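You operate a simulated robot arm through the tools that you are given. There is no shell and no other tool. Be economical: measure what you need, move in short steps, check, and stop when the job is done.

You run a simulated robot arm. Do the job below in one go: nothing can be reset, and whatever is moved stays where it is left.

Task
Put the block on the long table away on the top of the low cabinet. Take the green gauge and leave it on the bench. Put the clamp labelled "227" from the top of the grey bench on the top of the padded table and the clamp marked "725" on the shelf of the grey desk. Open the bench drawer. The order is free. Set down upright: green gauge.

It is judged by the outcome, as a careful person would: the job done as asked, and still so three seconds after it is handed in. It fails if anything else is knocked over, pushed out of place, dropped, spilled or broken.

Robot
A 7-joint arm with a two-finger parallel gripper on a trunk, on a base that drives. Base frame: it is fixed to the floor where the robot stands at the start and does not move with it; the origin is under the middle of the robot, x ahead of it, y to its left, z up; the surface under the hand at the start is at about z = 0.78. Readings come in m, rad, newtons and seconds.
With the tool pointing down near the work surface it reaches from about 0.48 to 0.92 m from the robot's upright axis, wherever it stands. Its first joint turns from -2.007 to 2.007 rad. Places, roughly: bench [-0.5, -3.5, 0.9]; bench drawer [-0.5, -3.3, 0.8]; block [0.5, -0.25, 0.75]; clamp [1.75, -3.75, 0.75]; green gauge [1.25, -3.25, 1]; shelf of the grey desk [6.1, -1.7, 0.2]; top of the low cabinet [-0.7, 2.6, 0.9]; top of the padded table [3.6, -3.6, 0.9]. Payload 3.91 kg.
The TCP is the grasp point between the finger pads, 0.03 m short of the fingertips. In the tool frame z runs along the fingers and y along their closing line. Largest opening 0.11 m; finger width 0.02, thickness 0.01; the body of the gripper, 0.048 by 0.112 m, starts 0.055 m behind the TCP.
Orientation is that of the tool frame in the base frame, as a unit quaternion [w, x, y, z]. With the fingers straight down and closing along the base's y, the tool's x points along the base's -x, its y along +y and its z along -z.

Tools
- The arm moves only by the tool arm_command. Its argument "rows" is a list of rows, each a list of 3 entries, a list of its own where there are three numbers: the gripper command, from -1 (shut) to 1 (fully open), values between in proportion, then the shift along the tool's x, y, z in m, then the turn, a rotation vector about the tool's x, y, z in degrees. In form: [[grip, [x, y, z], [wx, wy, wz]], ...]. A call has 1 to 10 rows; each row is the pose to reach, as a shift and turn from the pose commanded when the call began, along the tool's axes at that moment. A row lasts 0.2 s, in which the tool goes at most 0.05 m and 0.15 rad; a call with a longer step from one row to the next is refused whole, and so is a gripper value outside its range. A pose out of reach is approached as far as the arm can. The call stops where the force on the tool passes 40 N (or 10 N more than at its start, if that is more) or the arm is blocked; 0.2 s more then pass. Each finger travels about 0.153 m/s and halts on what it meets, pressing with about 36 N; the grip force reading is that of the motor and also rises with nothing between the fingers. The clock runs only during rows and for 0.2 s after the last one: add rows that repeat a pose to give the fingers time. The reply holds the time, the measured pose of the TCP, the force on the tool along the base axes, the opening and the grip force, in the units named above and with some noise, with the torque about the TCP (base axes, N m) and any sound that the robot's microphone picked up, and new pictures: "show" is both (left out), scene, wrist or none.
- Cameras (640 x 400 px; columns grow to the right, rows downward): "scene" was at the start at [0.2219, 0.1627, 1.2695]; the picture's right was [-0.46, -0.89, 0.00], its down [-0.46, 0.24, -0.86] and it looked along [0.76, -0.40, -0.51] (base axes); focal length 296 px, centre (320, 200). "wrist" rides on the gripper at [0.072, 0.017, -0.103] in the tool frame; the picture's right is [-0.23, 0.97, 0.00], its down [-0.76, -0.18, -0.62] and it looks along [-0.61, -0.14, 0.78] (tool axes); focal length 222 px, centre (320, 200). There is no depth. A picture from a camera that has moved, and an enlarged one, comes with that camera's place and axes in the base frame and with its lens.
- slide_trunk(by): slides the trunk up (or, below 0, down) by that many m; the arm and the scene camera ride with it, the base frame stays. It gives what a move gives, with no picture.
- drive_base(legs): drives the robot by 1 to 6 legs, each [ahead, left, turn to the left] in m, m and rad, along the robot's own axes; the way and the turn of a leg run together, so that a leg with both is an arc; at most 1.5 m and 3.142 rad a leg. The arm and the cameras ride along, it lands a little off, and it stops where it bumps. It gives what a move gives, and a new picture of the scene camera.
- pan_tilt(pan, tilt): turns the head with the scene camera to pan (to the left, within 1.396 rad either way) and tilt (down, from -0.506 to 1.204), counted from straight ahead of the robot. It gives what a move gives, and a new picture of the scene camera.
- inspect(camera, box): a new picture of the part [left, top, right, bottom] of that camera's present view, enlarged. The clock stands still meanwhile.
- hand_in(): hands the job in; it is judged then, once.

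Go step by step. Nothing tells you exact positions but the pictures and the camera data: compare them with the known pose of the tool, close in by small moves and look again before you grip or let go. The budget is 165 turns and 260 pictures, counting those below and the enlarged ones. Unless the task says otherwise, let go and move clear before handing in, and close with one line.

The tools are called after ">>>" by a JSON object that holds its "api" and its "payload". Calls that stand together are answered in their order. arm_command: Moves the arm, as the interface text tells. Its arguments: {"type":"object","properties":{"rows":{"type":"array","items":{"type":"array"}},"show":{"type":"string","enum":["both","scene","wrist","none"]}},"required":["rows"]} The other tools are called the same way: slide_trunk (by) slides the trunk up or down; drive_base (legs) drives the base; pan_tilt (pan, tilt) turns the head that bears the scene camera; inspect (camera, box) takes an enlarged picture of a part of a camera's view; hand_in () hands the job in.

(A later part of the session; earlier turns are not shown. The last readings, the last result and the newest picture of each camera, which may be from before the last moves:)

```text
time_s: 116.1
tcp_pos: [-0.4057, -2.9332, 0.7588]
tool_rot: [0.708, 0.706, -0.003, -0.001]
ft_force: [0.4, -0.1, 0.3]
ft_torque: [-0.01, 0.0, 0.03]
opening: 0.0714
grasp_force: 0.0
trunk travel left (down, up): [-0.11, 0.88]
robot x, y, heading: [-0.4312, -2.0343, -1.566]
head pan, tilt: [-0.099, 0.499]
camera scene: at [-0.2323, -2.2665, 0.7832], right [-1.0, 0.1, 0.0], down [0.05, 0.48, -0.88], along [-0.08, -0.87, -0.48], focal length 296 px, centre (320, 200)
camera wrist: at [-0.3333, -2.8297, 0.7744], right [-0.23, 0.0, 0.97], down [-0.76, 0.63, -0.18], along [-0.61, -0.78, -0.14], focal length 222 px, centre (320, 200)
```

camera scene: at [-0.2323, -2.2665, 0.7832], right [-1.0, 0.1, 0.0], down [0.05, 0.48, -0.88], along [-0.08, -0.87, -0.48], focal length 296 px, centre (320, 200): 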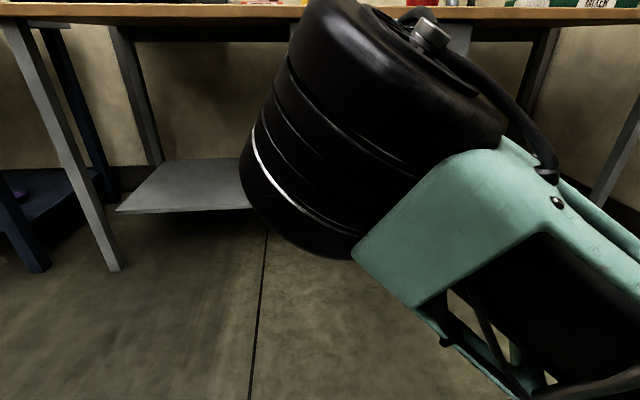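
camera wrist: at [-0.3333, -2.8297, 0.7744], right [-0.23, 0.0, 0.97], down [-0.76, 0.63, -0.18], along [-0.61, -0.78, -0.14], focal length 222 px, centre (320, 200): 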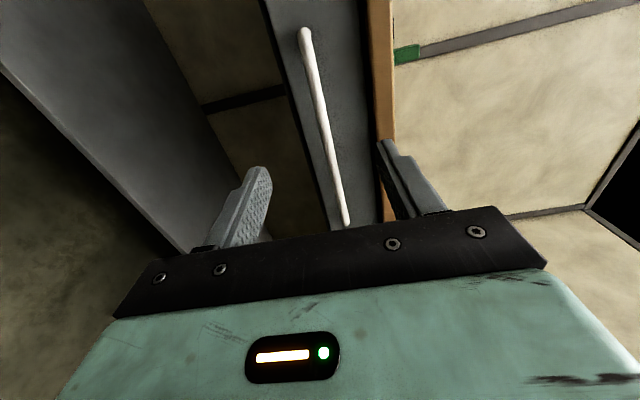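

The bar is at z≈0.753, level with the fingers. I'll lower 5 mm and drive in so the fingers straddle the bar.

>>> {"api": "arm_command", "payload": {"rows": [[0.3, [0, -0.005, 0], [0, 0, 0]]], "show": "none"}}

>>> {"api": "drive_base", "payload": {"legs": [[0, -0.09, 0], [0.19, 0, 0]]}}

>>> {"api": "inspect", "payload": {"camera": "wrist", "box": [0, 0, 640, 400]}}

```text
time_s: 116.5
tcp_pos: [-0.407, -2.932, 0.753]
tool_rot: [0.708, 0.706, -0.002, -0.002]
ft_force: [0.6, -0.2, 0.2]
ft_torque: [0.01, -0.01, 0.02]
opening: 0.0716
grasp_force: 0.1
trunk travel left (down, up): [-0.11, 0.88]
robot x, y, heading: [-0.4272, -2.0326, -1.566]
head pan, tilt: [-0.099, 0.499]
```

```text
time_s: 118.8
tcp_pos: [-0.4955, -3.1237, 0.7518]
tool_rot: [0.708, 0.706, -0.002, -0.001]
ft_force: [0.7, 0.3, 0.7]
ft_torque: [-0.06, 0.02, -0.01]
opening: 0.0713
grasp_force: 0.0
trunk travel left (down, up): [-0.11, 0.88]
robot x, y, heading: [-0.5185, -2.2222, -1.565]
head pan, tilt: [-0.099, 0.499]
camera scene: at [-0.3221, -2.4569, 0.7832], right [-1.0, 0.09, 0.0], down [0.05, 0.48, -0.88], along [-0.08, -0.87, -0.48], focal length 296 px, centre (320, 200)
```

scene: 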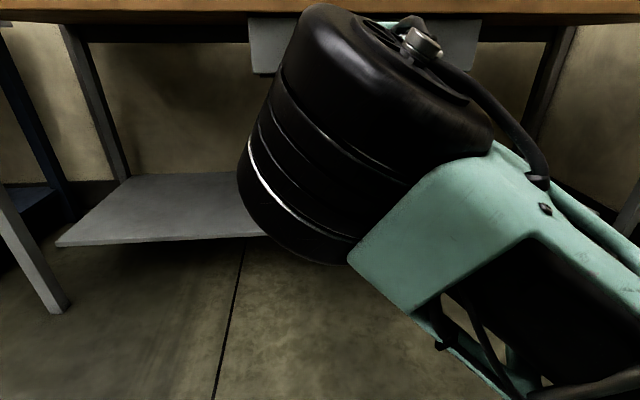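

```text
1.00 times, centred on (320, 200) of wrist (not enlarged: the box is as wide or as high as the picture)
camera zoom: at [-0.4226, -3.0203, 0.7698], right [-0.23, 0.0, 0.97], down [-0.76, 0.63, -0.18], along [-0.61, -0.78, -0.14], focal length 222 px, centre (320, 200)
```

zoom: 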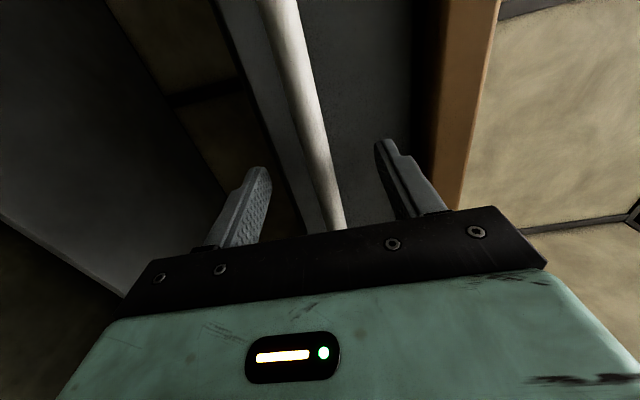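

The bar sits between the fingers. I'll narrow, advance a little, and close.

>>> {"api": "arm_command", "payload": {"rows": [[-0.1, [0, 0, 0], [0, 0, 0]], [-0.1, [0, 0, 0.012], [0, 0, 0]], [-0.1, [0, 0, 0.024], [0, 0, 0]], [-0.1, [0, 0, 0.034], [0, 0, 0]], [-1, [0, 0, 0.034], [0, 0, 0]], [-1, [0, 0, 0.034], [0, 0, 0]], [-1, [0, 0, 0.034], [0, 0, 0]]], "show": "wrist"}}

```text
time_s: 119.8
tcp_pos: [-0.4941, -3.1553, 0.7535]
tool_rot: [0.708, 0.706, -0.001, -0.001]
ft_force: [0.3, 11.2, 4.7]
ft_torque: [0.21, 0.21, -0.09]
opening: 0.0158
grasp_force: 36.7
trunk travel left (down, up): [-0.11, 0.88]
robot x, y, heading: [-0.5186, -2.2239, -1.567]
head pan, tilt: [-0.099, 0.499]
stopped in row 5: the force on the tool passed its limit at 84 N (the readings are from after the stop); the commanded pose is now the measured one
camera wrist: at [-0.4215, -3.0521, 0.7708], right [-0.23, 0.0, 0.97], down [-0.76, 0.62, -0.18], along [-0.61, -0.78, -0.14], focal length 222 px, centre (320, 200)
```

wrist: 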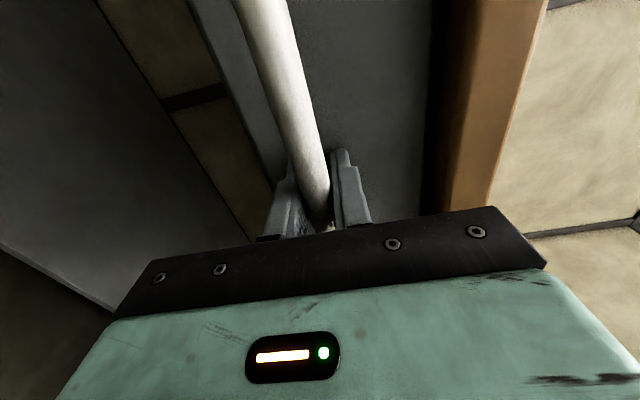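

Gripping the bar. I'll pull by driving straight back.

>>> {"api": "drive_base", "payload": {"legs": [[-0.25, 0, 0]]}}

>>> {"api": "arm_command", "payload": {"rows": [[-1, [0, 0, 0], [0, 0, 0]]], "show": "wrist"}}

```text
time_s: 121.7
tcp_pos: [-0.4935, -2.9006, 0.7542]
tool_rot: [0.708, 0.706, 0.0, 0.0]
ft_force: [9.8, 0.9, 26.1]
ft_torque: [0.31, 0.05, -0.56]
opening: 0.0158
grasp_force: 45.0
trunk travel left (down, up): [-0.11, 0.88]
robot x, y, heading: [-0.5213, -1.9712, -1.564]
head pan, tilt: [-0.099, 0.499]
camera scene: at [-0.323, -2.2016, 0.7835], right [-1.0, 0.09, 0.0], down [0.04, 0.48, -0.88], along [-0.08, -0.87, -0.48], focal length 296 px, centre (320, 200)
```

scene: 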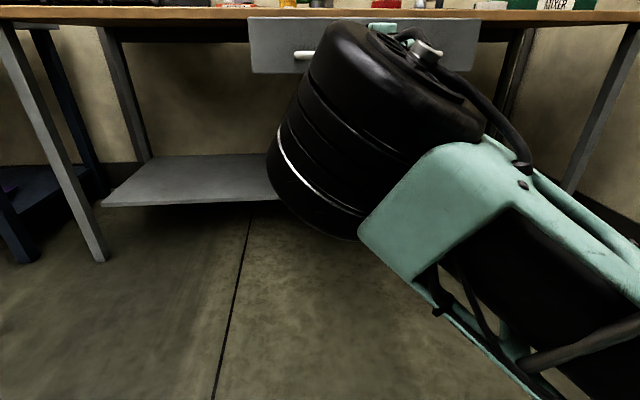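

```text
time_s: 122.1
tcp_pos: [-0.4942, -2.9014, 0.7524]
tool_rot: [0.708, 0.706, 0.0, 0.0]
ft_force: [2.6, -0.6, 8.1]
ft_torque: [-0.05, 0.1, -0.53]
opening: 0.0158
grasp_force: 45.0
trunk travel left (down, up): [-0.11, 0.88]
robot x, y, heading: [-0.5195, -1.9709, -1.566]
head pan, tilt: [-0.099, 0.499]
camera wrist: at [-0.4212, -2.7981, 0.7708], right [-0.23, 0.0, 0.97], down [-0.76, 0.62, -0.18], along [-0.61, -0.78, -0.14], focal length 222 px, centre (320, 200)
```

wrist: 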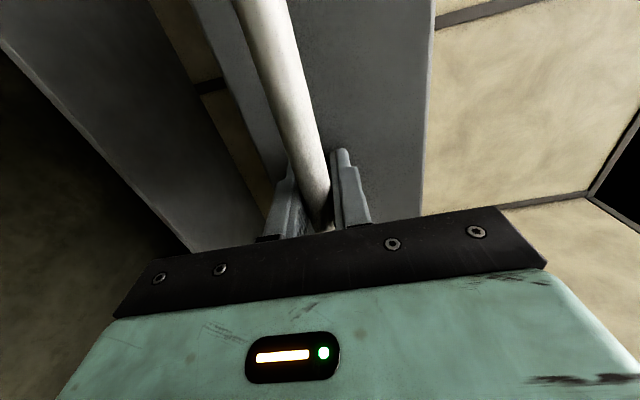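

The drawer has come out ~0.25 m. I'll pull a few more cm, watching the force.

>>> {"api": "drive_base", "payload": {"legs": [[-0.05, 0, 0]]}}

```text
time_s: 123.0
tcp_pos: [-0.4939, -2.8486, 0.7537]
tool_rot: [0.708, 0.706, -0.001, 0.001]
ft_force: [8.6, -0.4, 14.4]
ft_torque: [0.21, 0.03, -1.01]
opening: 0.0156
grasp_force: 45.2
trunk travel left (down, up): [-0.11, 0.88]
robot x, y, heading: [-0.5178, -1.9206, -1.571]
head pan, tilt: [-0.099, 0.499]
camera scene: at [-0.3233, -2.1513, 0.7834], right [-1.0, 0.09, 0.0], down [0.04, 0.48, -0.88], along [-0.08, -0.87, -0.48], focal length 296 px, centre (320, 200)
```

scene: 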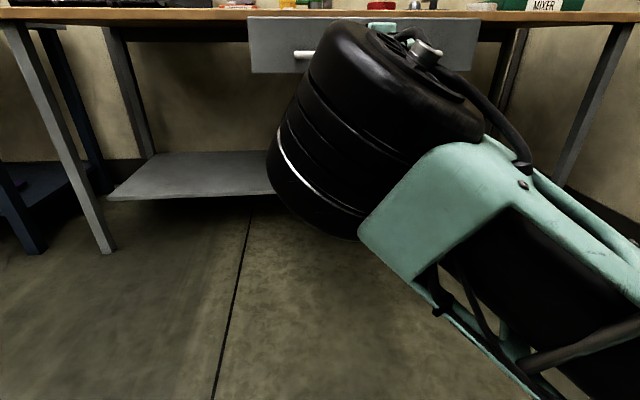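

About 0.30 m open — plainly open. I'll release the bar and back away.

>>> {"api": "arm_command", "payload": {"rows": [[-0.1, [0, 0, 0], [0, 0, 0]], [-0.1, [0, 0, 0], [0, 0, 0]], [-0.1, [0, 0, -0.005], [0, 0, 0]]], "show": "none"}}

>>> {"api": "drive_base", "payload": {"legs": [[-0.25, 0, 0]]}}

>>> {"api": "slide_trunk", "payload": {"by": 0.4}}

>>> {"api": "slide_trunk", "payload": {"by": 0.09}}

>>> {"api": "arm_command", "payload": {"rows": [[-0.1, [0, 0, 0], [0, 0, 0]]]}}

```text
time_s: 123.8
tcp_pos: [-0.494, -2.8445, 0.7529]
tool_rot: [0.708, 0.706, 0.0, 0.001]
ft_force: [0.5, 0.3, -0.4]
ft_torque: [-0.01, -0.02, -0.01]
opening: 0.0493
grasp_force: 0.1
trunk travel left (down, up): [-0.11, 0.88]
robot x, y, heading: [-0.5233, -1.92, -1.568]
head pan, tilt: [-0.099, 0.499]
```

```text
time_s: 125.6
tcp_pos: [-0.4977, -2.5926, 0.7537]
tool_rot: [0.709, 0.705, -0.001, 0.001]
ft_force: [-0.2, -0.2, 0.7]
ft_torque: [0.0, 0.01, 0.02]
opening: 0.0497
grasp_force: 0.0
trunk travel left (down, up): [-0.11, 0.88]
robot x, y, heading: [-0.5232, -1.666, -1.567]
head pan, tilt: [-0.099, 0.499]
camera scene: at [-0.3251, -1.8994, 0.7832], right [-1.0, 0.1, 0.0], down [0.05, 0.48, -0.88], along [-0.08, -0.87, -0.48], focal length 296 px, centre (320, 200)
```

scene: 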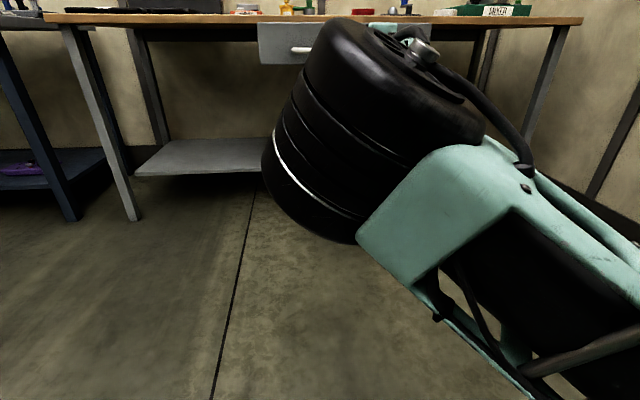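

```text
time_s: 129.5
tcp_pos: [-0.4962, -2.5929, 1.1535]
tool_rot: [0.708, 0.706, 0.0, 0.0]
ft_force: [-1.0, 0.1, -0.2]
ft_torque: [-0.01, -0.01, 0.02]
opening: 0.0494
grasp_force: 0.1
trunk travel left (down, up): [-0.51, 0.48]
robot x, y, heading: [-0.5216, -1.6679, -1.564]
head pan, tilt: [-0.099, 0.499]
```

```text
time_s: 130.7
tcp_pos: [-0.4954, -2.5935, 1.2436]
tool_rot: [0.708, 0.706, 0.0, 0.001]
ft_force: [-0.3, 0.2, 0.4]
ft_torque: [0.02, 0.02, 0.01]
opening: 0.0498
grasp_force: 0.1
trunk travel left (down, up): [-0.6, 0.39]
robot x, y, heading: [-0.5186, -1.669, -1.572]
head pan, tilt: [-0.099, 0.499]
```

```text
time_s: 131.1
tcp_pos: [-0.4968, -2.593, 1.244]
tool_rot: [0.709, 0.705, 0.0, 0.0]
ft_force: [-0.4, -0.1, 0.2]
ft_torque: [0.01, 0.0, 0.03]
opening: 0.0496
grasp_force: 0.1
trunk travel left (down, up): [-0.6, 0.39]
robot x, y, heading: [-0.5223, -1.6664, -1.568]
head pan, tilt: [-0.099, 0.499]
camera scene: at [-0.3251, -1.8994, 1.2732], right [-1.0, 0.1, 0.0], down [0.05, 0.48, -0.88], along [-0.08, -0.87, -0.48], focal length 296 px, centre (320, 200)
camera wrist: at [-0.4239, -2.4896, 1.26], right [-0.23, 0.0, 0.97], down [-0.76, 0.62, -0.18], along [-0.61, -0.78, -0.14], focal length 222 px, centre (320, 200)
```

scene: 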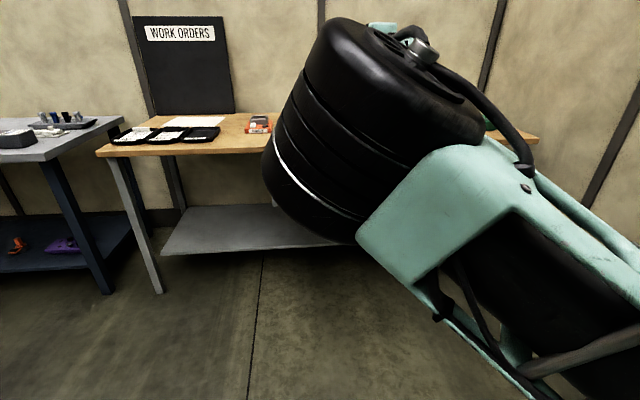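
wrist: 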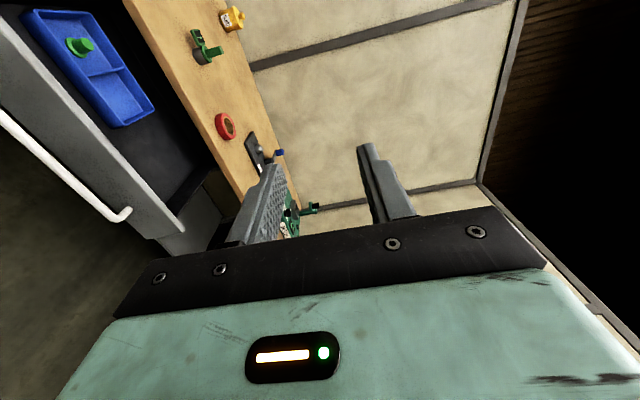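

The drawer stands open. Now I turn the tool back to pointing down.

>>> {"api": "arm_command", "payload": {"rows": [[0, [0, 0, 0], [4.9, 4.9, -4.9]], [0, [0, 0, 0], [9.8, 9.8, -9.8]], [0, [0, 0, 0], [14.7, 14.7, -14.7]], [0, [0, 0, 0], [19.6, 19.6, -19.6]], [0, [0, 0, 0], [24.5, 24.5, -24.5]], [0, [0, 0, 0], [29.4, 29.4, -29.4]], [0, [0, 0, 0], [34.3, 34.3, -34.3]]], "show": "scene"}}

>>> {"api": "arm_command", "payload": {"rows": [[0, [0, 0, 0], [4.9, 4.9, -4.9]], [0, [0, 0, 0], [9.8, 9.8, -9.8]], [0, [0, 0, 0], [14.7, 14.7, -14.7]], [0, [0, 0, 0], [19.6, 19.6, -19.6]], [0, [0, 0, 0], [24.5, 24.5, -24.5]], [0, [0, 0, 0], [29.4, 29.4, -29.4]], [0, [0, 0, 0], [34.3, 34.3, -34.3]]], "show": "scene"}}

```text
time_s: 132.7
tcp_pos: [-0.4968, -2.5921, 1.2435]
tool_rot: [0.413, 0.816, 0.405, -0.001]
ft_force: [-0.4, 0.8, 0.0]
ft_torque: [-0.03, 0.04, 0.0]
opening: 0.0551
grasp_force: 0.1
trunk travel left (down, up): [-0.6, 0.39]
robot x, y, heading: [-0.5222, -1.6647, -1.571]
head pan, tilt: [-0.099, 0.499]
camera scene: at [-0.325, -1.8992, 1.2732], right [-1.0, 0.1, 0.0], down [0.05, 0.48, -0.88], along [-0.08, -0.87, -0.48], focal length 296 px, centre (320, 200)
```

scene: 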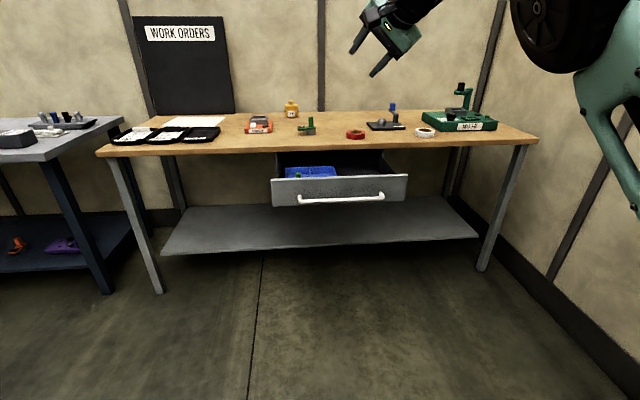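

```text
time_s: 134.3
tcp_pos: [-0.5079, -2.5016, 1.1991]
tool_rot: [0.055, 0.732, 0.679, -0.001]
ft_force: [-0.9, 1.1, 0.3]
ft_torque: [-0.01, 0.03, -0.02]
opening: 0.0552
grasp_force: 0.0
out of reach, approached as far as the arm can: row 3, 4, 5, 6, 7
trunk travel left (down, up): [-0.6, 0.39]
robot x, y, heading: [-0.5235, -1.6668, -1.568]
head pan, tilt: [-0.099, 0.499]
camera scene: at [-0.3251, -1.8992, 1.2732], right [-1.0, 0.1, 0.0], down [0.05, 0.48, -0.88], along [-0.08, -0.87, -0.48], focal length 296 px, centre (320, 200)
```

scene: 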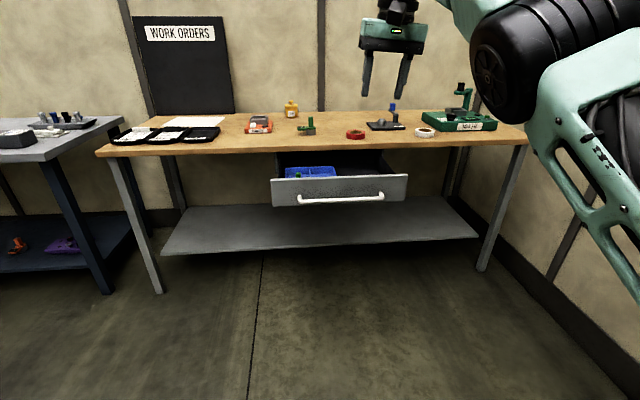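

Drawer open, gauge upright. I'll retract the arm and drive to the grey bench's clamp end.

>>> {"api": "arm_command", "payload": {"rows": [[0.5, [0.05, 0, 0], [0.3, 0.3, -0.3]], [0.5, [0.1, 0, 0], [0.7, 0.7, -0.7]], [0.5, [0.15, 0, 0], [0.7, 0.7, -0.7]], [0.5, [0.2, 0, 0.03], [0.7, 0.7, -0.7]], [0.5, [0.25, 0, 0.05], [0.7, 0.7, -0.7]], [0.5, [0.29, 0, 0.05], [0.7, 0.7, -0.7]], [0.5, [0.33, 0, 0.05], [0.7, 0.7, -0.7]]], "show": "none"}}

>>> {"api": "drive_base", "payload": {"legs": [[0.5, 0, 0], [0, 1.4, 0], [0, 1.0, 0]]}}

>>> {"api": "pan_tilt", "payload": {"pan": 0.0, "tilt": 0.5}}

```text
refused: row 4 steps farther than a row can; nothing moved
```

```text
time_s: 148.5
tcp_pos: [1.9012, -2.9565, 1.1998]
tool_rot: [0.056, 0.725, 0.686, 0.0]
ft_force: [-1.2, 0.4, 0.8]
ft_torque: [0.0, 0.03, -0.01]
opening: 0.0551
grasp_force: 0.1
trunk travel left (down, up): [-0.6, 0.39]
robot x, y, heading: [1.8703, -2.1223, -1.548]
head pan, tilt: [-0.099, 0.499]
camera scene: at [2.0706, -2.3497, 1.2732], right [-1.0, 0.07, 0.0], down [0.04, 0.48, -0.88], along [-0.07, -0.88, -0.48], focal length 296 px, centre (320, 200)
```

scene: 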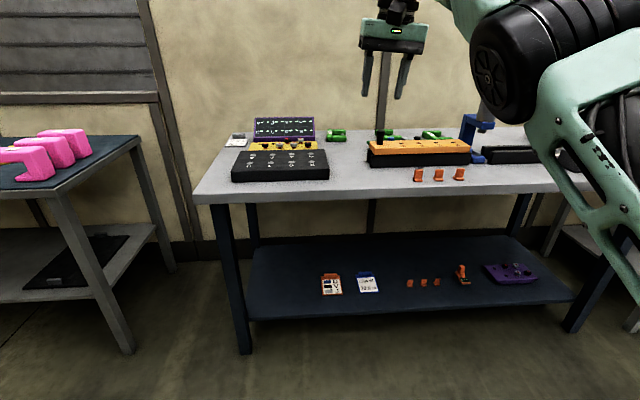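

```text
time_s: 149.2
tcp_pos: [1.9023, -2.9552, 1.1993]
tool_rot: [0.057, 0.725, 0.687, 0.0]
ft_force: [-0.3, 0.7, 0.3]
ft_torque: [0.02, 0.0, 0.03]
opening: 0.0549
grasp_force: 0.1
trunk travel left (down, up): [-0.6, 0.39]
robot x, y, heading: [1.8677, -2.1197, -1.542]
head pan, tilt: [0.0, 0.499]
camera scene: at [2.0796, -2.3499, 1.2732], right [-1.0, -0.03, 0.0], down [-0.01, 0.48, -0.88], along [0.02, -0.88, -0.48], focal length 296 px, centre (320, 200)
```

scene: 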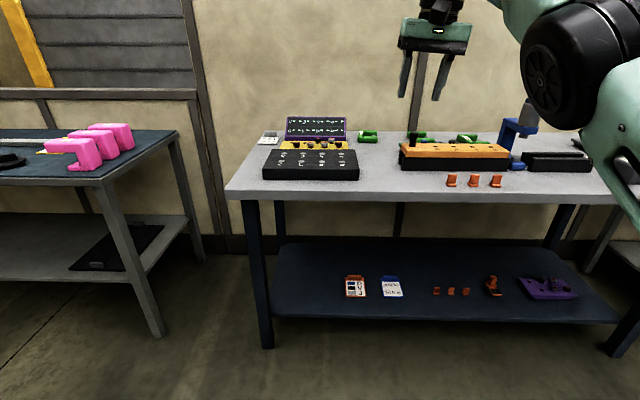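

I'll retract slightly and drive in toward the clamps.

>>> {"api": "arm_command", "payload": {"rows": [[0.5, [0.045, 0, 0], [0.7, 0.7, -0.7]], [0.5, [0.09, 0, 0.015], [0.7, 0.7, -0.7]], [0.5, [0.13, 0, 0.03], [0.7, 0.7, -0.7]], [0.5, [0.17, 0, 0.045], [0.7, 0.7, -0.7]], [0.5, [0.21, 0, 0.06], [0.7, 0.7, -0.7]]], "show": "none"}}

>>> {"api": "drive_base", "payload": {"legs": [[0.6, 0, -0.029]]}}

>>> {"api": "pan_tilt", "payload": {"pan": -0.1, "tilt": 0.6}}

>>> {"api": "arm_command", "payload": {"rows": [[0.5, [0, 0, 0], [0, 0, 0]]], "show": "wrist"}}

```text
time_s: 150.4
tcp_pos: [1.919, -2.7519, 1.1215]
tool_rot: [0.048, 0.721, 0.691, -0.001]
ft_force: [0.3, 0.1, 0.4]
ft_torque: [0.0, 0.03, 0.0]
opening: 0.0825
grasp_force: 0.0
trunk travel left (down, up): [-0.6, 0.39]
robot x, y, heading: [1.8693, -2.1211, -1.543]
head pan, tilt: [0.0, 0.499]
```

```text
time_s: 153.8
tcp_pos: [1.9007, -3.3528, 1.1228]
tool_rot: [0.047, 0.734, 0.678, -0.002]
ft_force: [-1.0, 0.3, -0.3]
ft_torque: [0.01, -0.01, 0.0]
opening: 0.0825
grasp_force: 0.1
trunk travel left (down, up): [-0.6, 0.39]
robot x, y, heading: [1.8763, -2.7183, -1.584]
head pan, tilt: [0.0, 0.499]
camera scene: at [2.076, -2.9571, 1.2732], right [-1.0, 0.01, 0.0], down [0.0, 0.48, -0.88], along [-0.01, -0.88, -0.48], focal length 296 px, centre (320, 200)
```

scene: 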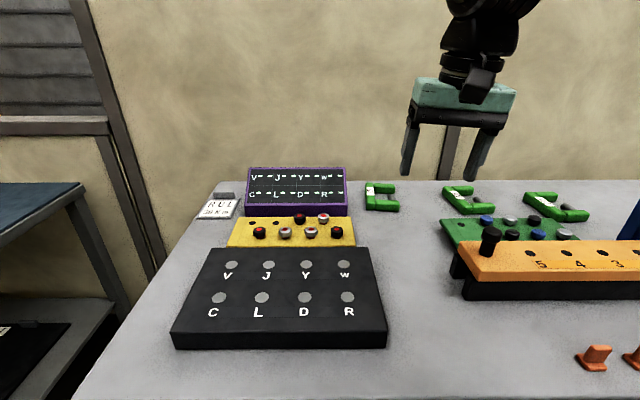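

```text
time_s: 154.5
tcp_pos: [1.8995, -3.3513, 1.1227]
tool_rot: [0.048, 0.733, 0.678, -0.001]
ft_force: [-0.1, -0.1, -0.2]
ft_torque: [0.02, 0.02, 0.02]
opening: 0.0826
grasp_force: 0.1
trunk travel left (down, up): [-0.6, 0.39]
robot x, y, heading: [1.8746, -2.7216, -1.583]
head pan, tilt: [-0.099, 0.6]
camera scene: at [2.0673, -2.9539, 1.2641], right [-0.99, 0.11, 0.0], down [0.06, 0.56, -0.83], along [-0.09, -0.82, -0.56], focal length 296 px, centre (320, 200)
```

scene: 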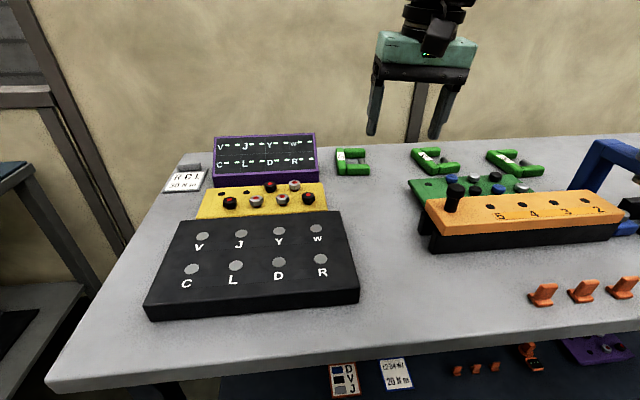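

```text
time_s: 154.9
tcp_pos: [1.9008, -3.3529, 1.1223]
tool_rot: [0.047, 0.733, 0.679, -0.002]
ft_force: [0.0, 0.5, -0.4]
ft_torque: [0.0, 0.0, -0.01]
opening: 0.0827
grasp_force: 0.1
trunk travel left (down, up): [-0.6, 0.39]
robot x, y, heading: [1.8753, -2.7221, -1.58]
head pan, tilt: [-0.099, 0.6]
camera wrist: at [1.9162, -3.2742, 1.2227], right [0.95, -0.3, 0.08], down [-0.28, -0.7, 0.66], along [-0.14, -0.65, -0.75], focal length 222 px, centre (320, 200)
```

wrist: 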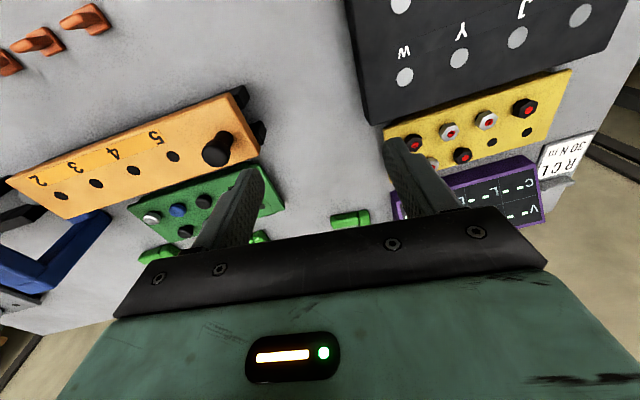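

>>> {"api": "inspect", "payload": {"camera": "scene", "box": [320, 135, 400, 185]}}

>>> {"api": "inspect", "payload": {"camera": "scene", "box": [400, 135, 560, 215]}}

```text
8.00 times, centred on (360, 160) of scene
camera zoom: at [2.0672, -2.9539, 1.2641], right [-0.99, 0.11, 0.0], down [0.06, 0.56, -0.83], along [-0.09, -0.82, -0.56], focal length 2366 px, centre (0, 520)
```

zoom: 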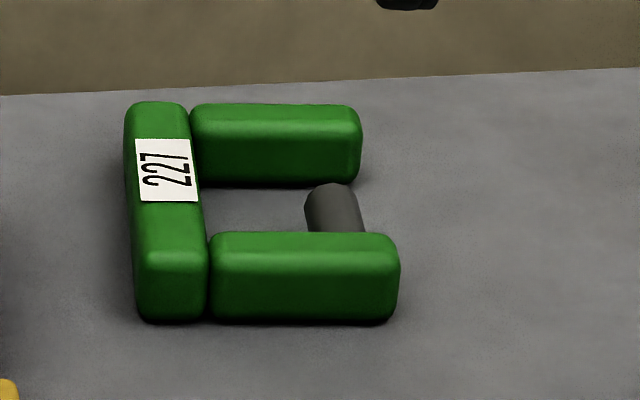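

```text
4.00 times, centred on (480, 175) of scene
camera zoom: at [2.0672, -2.9539, 1.2641], right [-0.99, 0.11, 0.0], down [0.06, 0.56, -0.83], along [-0.09, -0.82, -0.56], focal length 1183 px, centre (-320, 300)
```

zoom: 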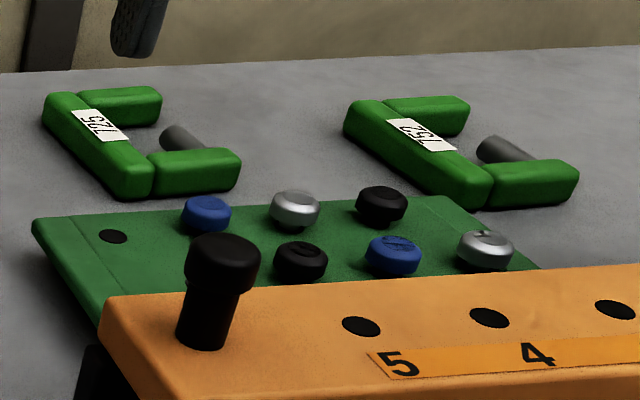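

227 is confirmed at about (1.92, -3.72), spine along y; 725 is the middle one. I'll drive 0.1 m closer, level the tool and look from above.

>>> {"api": "drive_base", "payload": {"legs": [[0.1, 0.03, 0]]}}

>>> {"api": "arm_command", "payload": {"rows": [[0, [0, 0, 0], [3.6, 4.0, -4.4]], [0, [-0.04, 0, 0], [3.6, 4.0, -4.4]], [0, [-0.08, 0, 0], [3.6, 4.0, -4.4]], [0, [-0.12, 0, 0], [3.6, 4.0, -4.4]], [0, [-0.16, 0, 0], [3.6, 4.0, -4.4]]]}}

```text
time_s: 156.0
tcp_pos: [1.9275, -3.4522, 1.1233]
tool_rot: [0.048, 0.734, 0.678, -0.001]
ft_force: [0.1, -0.3, -0.2]
ft_torque: [-0.05, 0.0, -0.01]
opening: 0.0825
grasp_force: 0.1
trunk travel left (down, up): [-0.6, 0.39]
robot x, y, heading: [1.9012, -2.8209, -1.586]
head pan, tilt: [-0.099, 0.6]
camera scene: at [2.0951, -3.0542, 1.2641], right [-0.99, 0.11, 0.0], down [0.06, 0.56, -0.83], along [-0.09, -0.82, -0.56], focal length 296 px, centre (320, 200)
```

scene: 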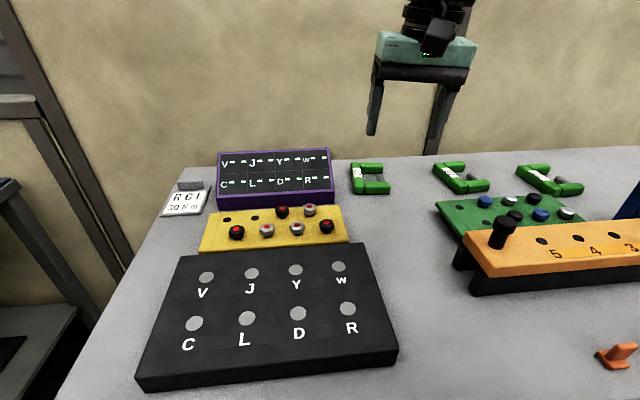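

```text
time_s: 157.2
tcp_pos: [1.9163, -3.6139, 1.1312]
tool_rot: [0.001, 0.708, 0.706, 0.002]
ft_force: [0.1, 0.7, 0.4]
ft_torque: [-0.04, -0.01, -0.01]
opening: 0.0551
grasp_force: 0.0
trunk travel left (down, up): [-0.6, 0.39]
robot x, y, heading: [1.9028, -2.8198, -1.583]
head pan, tilt: [-0.099, 0.6]
camera scene: at [2.0952, -3.0537, 1.2642], right [-0.99, 0.11, 0.0], down [0.06, 0.56, -0.83], along [-0.09, -0.82, -0.56], focal length 296 px, centre (320, 200)
camera wrist: at [1.9329, -3.5413, 1.236], right [0.97, -0.23, 0.0], down [-0.18, -0.76, 0.62], along [-0.14, -0.61, -0.78], focal length 222 px, centre (320, 200)
```

scene: 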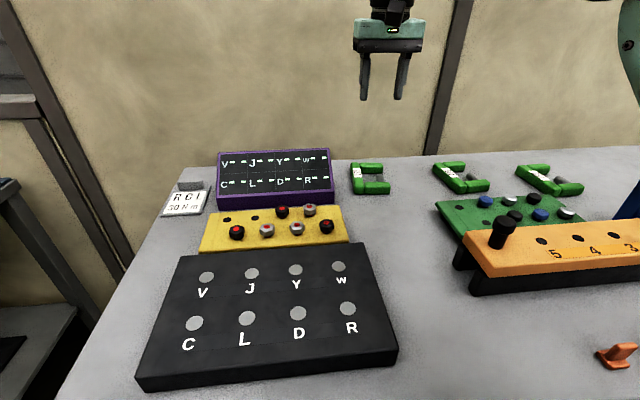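
wrist: 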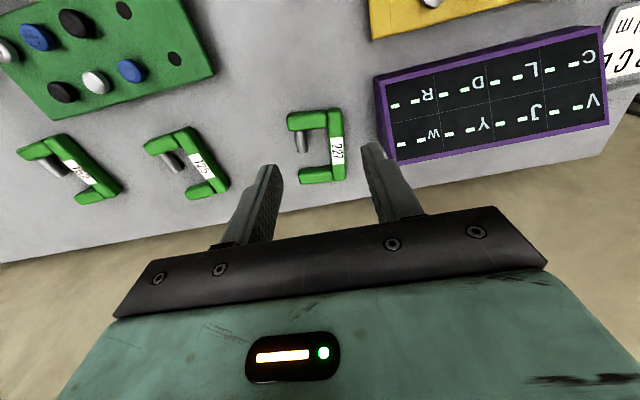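

Clamp 227's spine centre is at about (1.923, -3.708), top z≈0.89. I'll move over it and descend part-way.

>>> {"api": "arm_command", "payload": {"rows": [[0, [-0.035, 0.003, 0], [0, 0, 2]], [0, [-0.07, 0.006, 0], [0, 0, 4]], [0, [-0.094, 0.007, 0.02], [0, 0, 4]], [0, [-0.094, 0.007, 0.065], [0, 0, 4]], [0, [-0.094, 0.007, 0.11], [0, 0, 4]], [0, [-0.094, 0.007, 0.15], [0, 0, 4]], [0, [-0.094, 0.007, 0.18], [0, 0, 4]]]}}

>>> {"api": "inspect", "payload": {"camera": "scene", "box": [300, 80, 460, 210]}}

```text
time_s: 158.8
tcp_pos: [1.9283, -3.7314, 0.9579]
tool_rot: [0.001, 0.732, 0.681, 0.002]
ft_force: [-0.6, -0.5, 1.2]
ft_torque: [-0.02, 0.0, -0.01]
opening: 0.0549
grasp_force: 0.0
out of reach, approached as far as the arm can: row 2, 3, 5, 6, 7
trunk travel left (down, up): [-0.6, 0.39]
robot x, y, heading: [1.904, -2.8231, -1.583]
head pan, tilt: [-0.099, 0.6]
camera scene: at [2.0951, -3.054, 1.2642], right [-0.99, 0.11, 0.0], down [0.06, 0.56, -0.83], along [-0.09, -0.82, -0.56], focal length 296 px, centre (320, 200)
camera wrist: at [1.9492, -3.6611, 1.0614], right [0.95, -0.3, 0.0], down [-0.23, -0.75, 0.62], along [-0.18, -0.59, -0.78], focal length 222 px, centre (320, 200)
```

scene: 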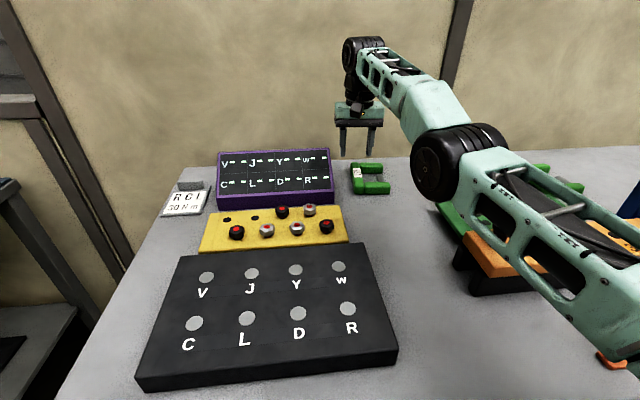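
wrist: 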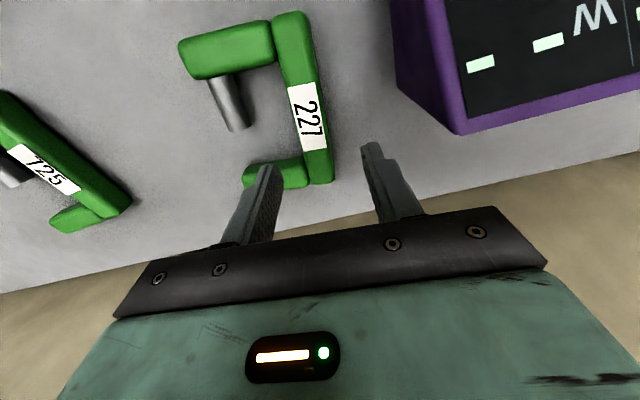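

```text
3.08 times, centred on (380, 145) of scene
camera zoom: at [2.0951, -3.054, 1.2642], right [-0.99, 0.11, 0.0], down [0.06, 0.56, -0.83], along [-0.09, -0.82, -0.56], focal length 910 px, centre (135, 369)
```

zoom: 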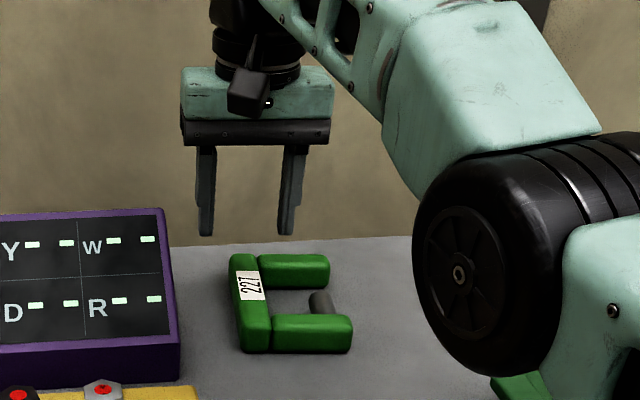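

The arm dropped its elbow sideways near full stretch, close to the orange box. I'll go back up along the same path and look again.

>>> {"api": "arm_command", "payload": {"rows": [[0, [0, 0, -0.03], [0, 0, 0]], [0, [0.01, 0, -0.07], [0, 0, 0]], [0, [0.02, 0, -0.11], [0, 0, 0]], [0, [0.05, 0, -0.15], [0, 0, 0]], [0, [0.09, 0, -0.17], [0, 0, 0]], [0, [0.13, 0, -0.18], [0, 0, 0]]]}}

```text
time_s: 160.2
tcp_pos: [1.9521, -3.6615, 1.1468]
tool_rot: [0.0, 0.733, 0.681, 0.003]
ft_force: [0.0, -1.3, -0.5]
ft_torque: [0.05, -0.05, 0.0]
opening: 0.0549
grasp_force: 0.1
out of reach, approached as far as the arm can: row 1, 2, 3, 5, 6
trunk travel left (down, up): [-0.6, 0.39]
robot x, y, heading: [1.9033, -2.8206, -1.584]
head pan, tilt: [-0.099, 0.6]
camera scene: at [2.0948, -3.0547, 1.264], right [-0.99, 0.11, 0.0], down [0.06, 0.56, -0.82], along [-0.09, -0.82, -0.57], focal length 296 px, centre (320, 200)
camera wrist: at [1.9734, -3.5909, 1.251], right [0.95, -0.3, 0.0], down [-0.24, -0.75, 0.62], along [-0.18, -0.59, -0.78], focal length 222 px, centre (320, 200)
```

scene: 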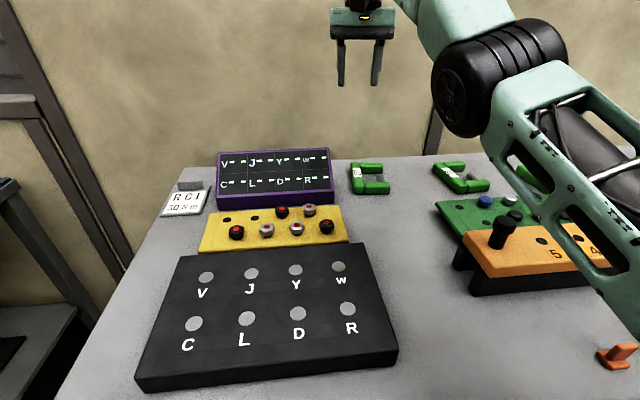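
wrist: 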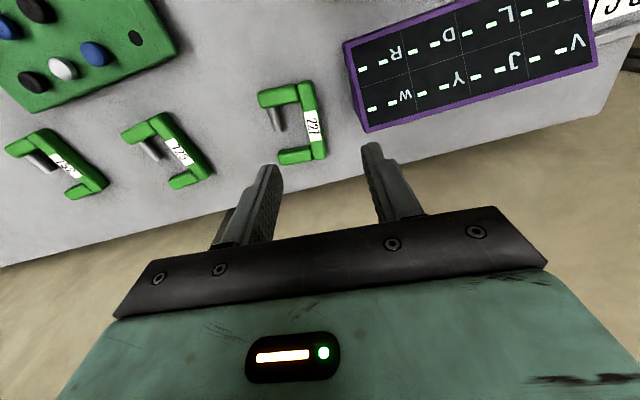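

Objects undisturbed. I'll retract to bring the elbow back to normal.

>>> {"api": "arm_command", "payload": {"rows": [[0, [0.04, 0, 0], [0, 0, 0]], [0, [0.08, 0, 0], [0, 0, 0]], [0, [0.12, 0, 0], [0, 0, 0]], [0, [0.16, 0, 0], [0, 0, 0]], [0, [0.19, -0.02, 0], [0, 0, 0]], [0, [0.19, -0.02, 0], [0, 0, 0]]], "show": "scene"}}

```text
time_s: 161.8
tcp_pos: [2.0166, -3.5909, 1.2775]
tool_rot: [0.174, 0.698, 0.686, -0.109]
ft_force: [0.5, -1.0, -2.5]
ft_torque: [0.03, 0.07, 0.04]
opening: 0.0553
grasp_force: 0.1
out of reach, approached as far as the arm can: row 1, 2, 3, 4, 5
trunk travel left (down, up): [-0.6, 0.39]
robot x, y, heading: [1.8999, -2.8258, -1.582]
head pan, tilt: [-0.099, 0.6]
stopped in row 6: the arm was blocked; the commanded pose is now the measured one
camera scene: at [2.0949, -3.0563, 1.2634], right [-0.99, 0.11, 0.0], down [0.06, 0.56, -0.82], along [-0.09, -0.82, -0.57], focal length 296 px, centre (320, 200)
```

scene: 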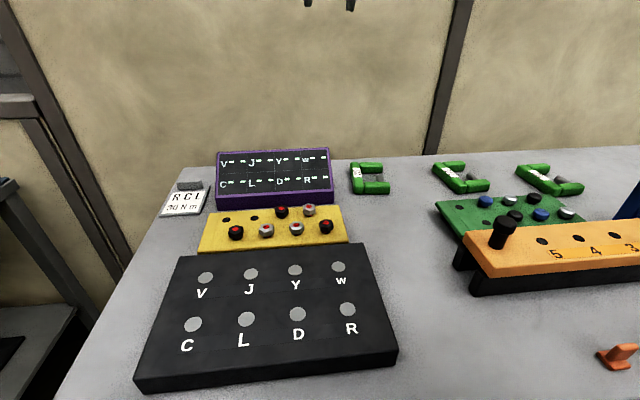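

>>> {"api": "pan_tilt", "payload": {"pan": -0.6, "tilt": 0.1}}

```text
time_s: 162.8
tcp_pos: [2.0145, -3.5885, 1.2812]
tool_rot: [0.179, 0.697, 0.686, -0.11]
ft_force: [0.4, -0.1, -0.2]
ft_torque: [0.01, 0.01, -0.01]
opening: 0.0551
grasp_force: 0.1
trunk travel left (down, up): [-0.6, 0.39]
robot x, y, heading: [1.8975, -2.8196, -1.585]
head pan, tilt: [-0.6, 0.099]
camera scene: at [2.0513, -3.0424, 1.3102], right [-0.82, 0.58, 0.0], down [0.06, 0.08, -0.99], along [-0.57, -0.81, -0.1], focal length 296 px, centre (320, 200)
```

scene: 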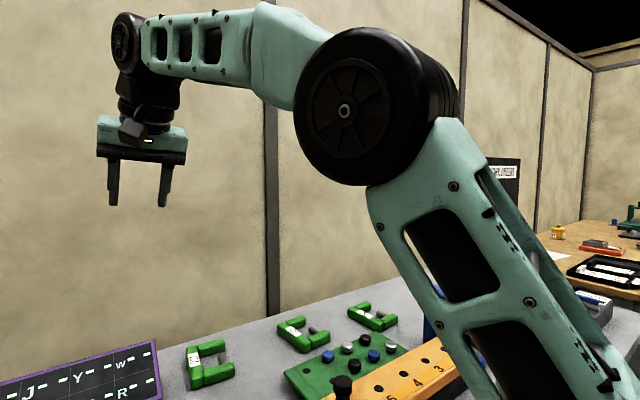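

The elbow is up to the right, which is the usual posture; the tool is now tilted ~24° outward, which actually helps the reach. I'll use a 20° outward tilt and move above the clamp.

>>> {"api": "arm_command", "payload": {"rows": [[0, [-0.002, -0.02, 0.035], [1, 0.7, 0.4]], [0, [-0.005, -0.04, 0.07], [2, 1.4, 0.8]], [0, [-0.007, -0.06, 0.105], [3, 2.1, 1.2]], [0, [-0.01, -0.08, 0.14], [4, 2.8, 1.6]], [0, [-0.012, -0.095, 0.18], [5.3, 3.6, 2.1]], [0, [-0.015, -0.109, 0.214], [5.3, 3.6, 2.1]]]}}

```text
time_s: 164.2
tcp_pos: [1.9273, -3.6878, 1.0803]
tool_rot: [0.126, 0.721, 0.671, -0.118]
ft_force: [0.2, 0.6, 0.5]
ft_torque: [0.0, 0.0, 0.0]
opening: 0.0552
grasp_force: 0.1
trunk travel left (down, up): [-0.6, 0.39]
robot x, y, heading: [1.9039, -2.8208, -1.585]
head pan, tilt: [-0.6, 0.099]
camera scene: at [2.0513, -3.0419, 1.3104], right [-0.82, 0.58, 0.0], down [0.06, 0.08, -1.0], along [-0.57, -0.81, -0.1], focal length 296 px, centre (320, 200)
camera wrist: at [1.9489, -3.5858, 1.1541], right [0.96, -0.28, 0.1], down [-0.23, -0.49, 0.84], along [-0.18, -0.82, -0.54], focal length 222 px, centre (320, 200)
```

scene: 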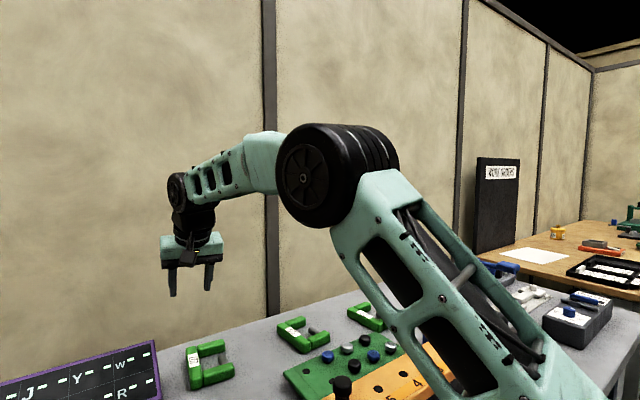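
wrist: 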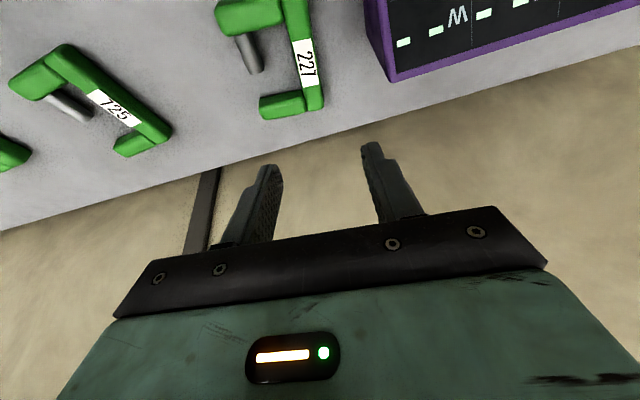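

Tilted view is good. I'll descend to z≈0.96 in steps and watch the arm.

>>> {"api": "arm_command", "payload": {"rows": [[0, [0.011, -0.002, 0.038], [0, 0, 0]], [0, [0.022, -0.004, 0.077], [0, 0, 0]], [0, [0.034, -0.0053, 0.115], [0, 0, 0]]]}}

```text
time_s: 165.0
tcp_pos: [1.923, -3.6932, 0.9632]
tool_rot: [0.127, 0.72, 0.673, -0.116]
ft_force: [-0.7, 0.8, 0.6]
ft_torque: [0.01, 0.03, 0.0]
opening: 0.0552
grasp_force: 0.1
trunk travel left (down, up): [-0.6, 0.39]
robot x, y, heading: [1.9019, -2.8208, -1.587]
head pan, tilt: [-0.6, 0.099]
camera scene: at [2.0512, -3.042, 1.3104], right [-0.82, 0.58, 0.0], down [0.06, 0.08, -1.0], along [-0.57, -0.81, -0.1], focal length 296 px, centre (320, 200)
camera wrist: at [1.945, -3.5916, 1.0367], right [0.96, -0.28, 0.1], down [-0.23, -0.49, 0.84], along [-0.18, -0.83, -0.53], focal length 222 px, centre (320, 200)
```

scene: 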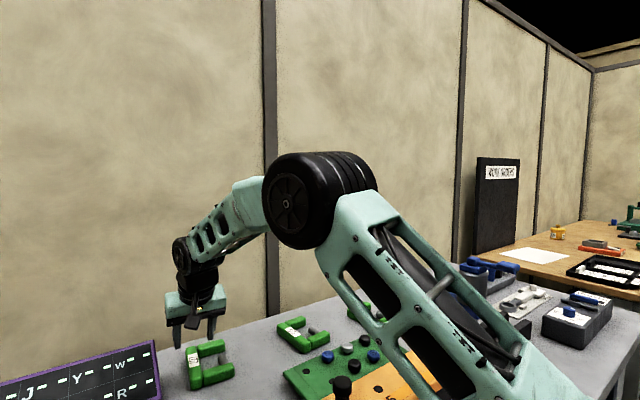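
wrist: 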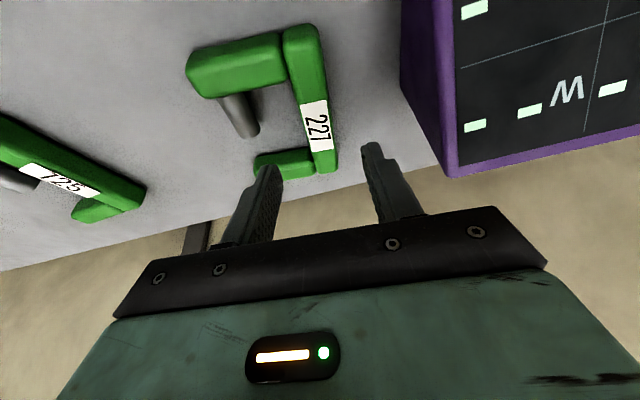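

Clearance of the upper arm is fine. Final descent over the spine, one finger inside the C, one outside.

>>> {"api": "arm_command", "payload": {"rows": [[0, [0.006, -0.001, 0.028], [0, 0, 0]], [0, [0.013, -0.001, 0.05], [0, 0, 0]]], "show": "wrist"}}

>>> {"api": "inspect", "payload": {"camera": "scene", "box": [120, 260, 300, 400]}}

```text
time_s: 165.6
tcp_pos: [1.922, -3.6977, 0.9099]
tool_rot: [0.125, 0.721, 0.672, -0.116]
ft_force: [-0.6, 0.6, 0.4]
ft_torque: [0.01, 0.02, -0.04]
opening: 0.0551
grasp_force: 0.0
trunk travel left (down, up): [-0.6, 0.39]
robot x, y, heading: [1.9027, -2.8211, -1.587]
head pan, tilt: [-0.6, 0.099]
camera wrist: at [1.9445, -3.5962, 0.983], right [0.96, -0.28, 0.1], down [-0.23, -0.49, 0.84], along [-0.18, -0.82, -0.54], focal length 222 px, centre (320, 200)
```

wrist: 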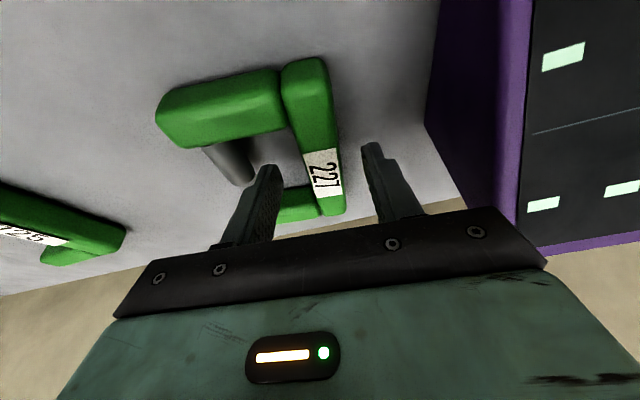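

```text
2.86 times, centred on (210, 330) of scene
camera zoom: at [2.0512, -3.0421, 1.3103], right [-0.82, 0.58, 0.0], down [0.06, 0.08, -1.0], along [-0.57, -0.81, -0.1], focal length 845 px, centre (634, -171)
```

zoom: 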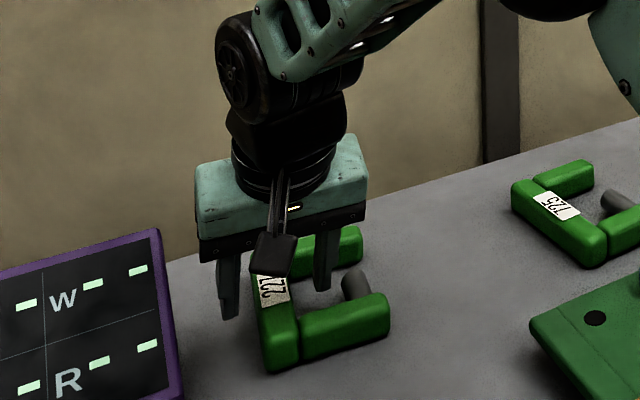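

Fingers straddle the spine. A little lower, then close.

>>> {"api": "arm_command", "payload": {"rows": [[0, [0.003, 0, 0.008], [0, 0, 0]], [0, [0.004, 0, 0.014], [0, 0, 0]], [-1, [0.004, 0, 0.014], [0, 0, 0]], [-1, [0.004, 0, 0.014], [0, 0, 0]], [-1, [0.004, 0, 0.014], [0, 0, 0]]], "show": "wrist"}}

```text
time_s: 166.8
tcp_pos: [1.9236, -3.6985, 0.8948]
tool_rot: [0.126, 0.72, 0.672, -0.117]
ft_force: [1.0, 2.5, 3.7]
ft_torque: [0.13, 0.39, -0.18]
opening: 0.0251
grasp_force: 35.9
trunk travel left (down, up): [-0.6, 0.39]
robot x, y, heading: [1.9025, -2.8196, -1.584]
head pan, tilt: [-0.6, 0.099]
camera wrist: at [1.9455, -3.5975, 0.9693], right [0.96, -0.28, 0.1], down [-0.23, -0.49, 0.84], along [-0.18, -0.82, -0.54], focal length 222 px, centre (320, 200)
```

wrist: 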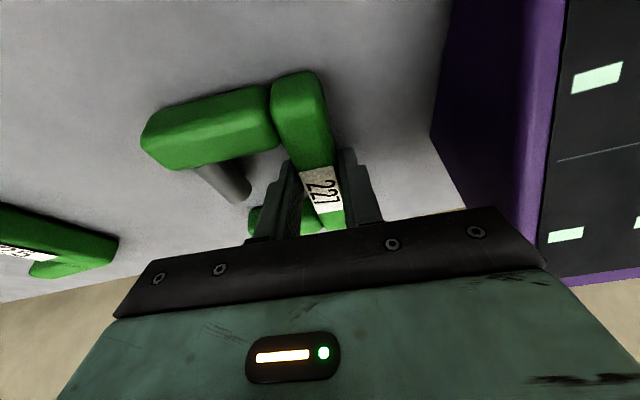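

Gripped. I'll lift straight up and then pull back toward the robot.

>>> {"api": "arm_command", "payload": {"rows": [[-1, [-0.012, 0.001, -0.033], [0, 0, 0]], [-1, [-0.027, 0.002, -0.075], [0, 0, 0]], [-1, [-0.042, 0.003, -0.118], [0, 0, 0]], [-1, [-0.057, 0.004, -0.16], [0, 0, 0]], [-1, [-0.04, 0.003, -0.2], [0, 0, 0]], [-1, [0.0, 0, -0.225], [0, 0, 0]], [-1, [0.045, -0.003, -0.24], [0, 0, 0]], [-1, [0.085, -0.005, -0.255], [0, 0, 0]]]}}

```text
time_s: 168.6
tcp_pos: [1.9248, -3.5341, 1.1081]
tool_rot: [0.125, 0.721, 0.672, -0.116]
ft_force: [0.6, -1.4, -4.2]
ft_torque: [0.06, -0.07, 0.0]
opening: 0.0245
grasp_force: 36.2
trunk travel left (down, up): [-0.6, 0.39]
robot x, y, heading: [1.9008, -2.8224, -1.587]
head pan, tilt: [-0.6, 0.099]
camera scene: at [2.0513, -3.043, 1.3101], right [-0.82, 0.58, 0.0], down [0.06, 0.08, -0.99], along [-0.57, -0.81, -0.1], focal length 296 px, centre (320, 200)
camera wrist: at [1.9466, -3.4337, 1.1819], right [0.96, -0.28, 0.1], down [-0.23, -0.49, 0.84], along [-0.18, -0.82, -0.54], focal length 222 px, centre (320, 200)
```

scene: 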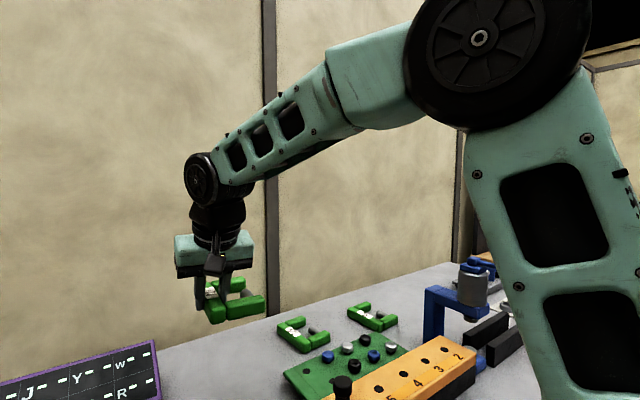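
wrist: 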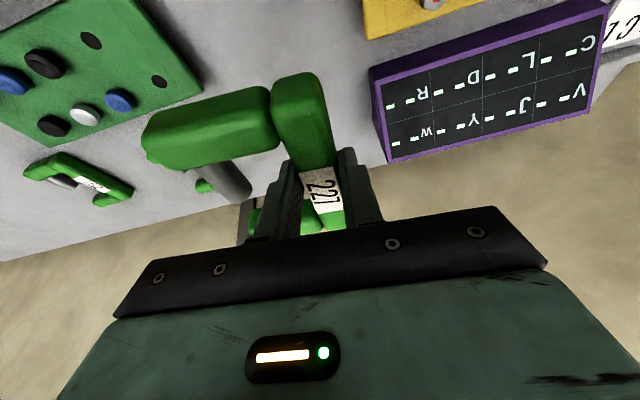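

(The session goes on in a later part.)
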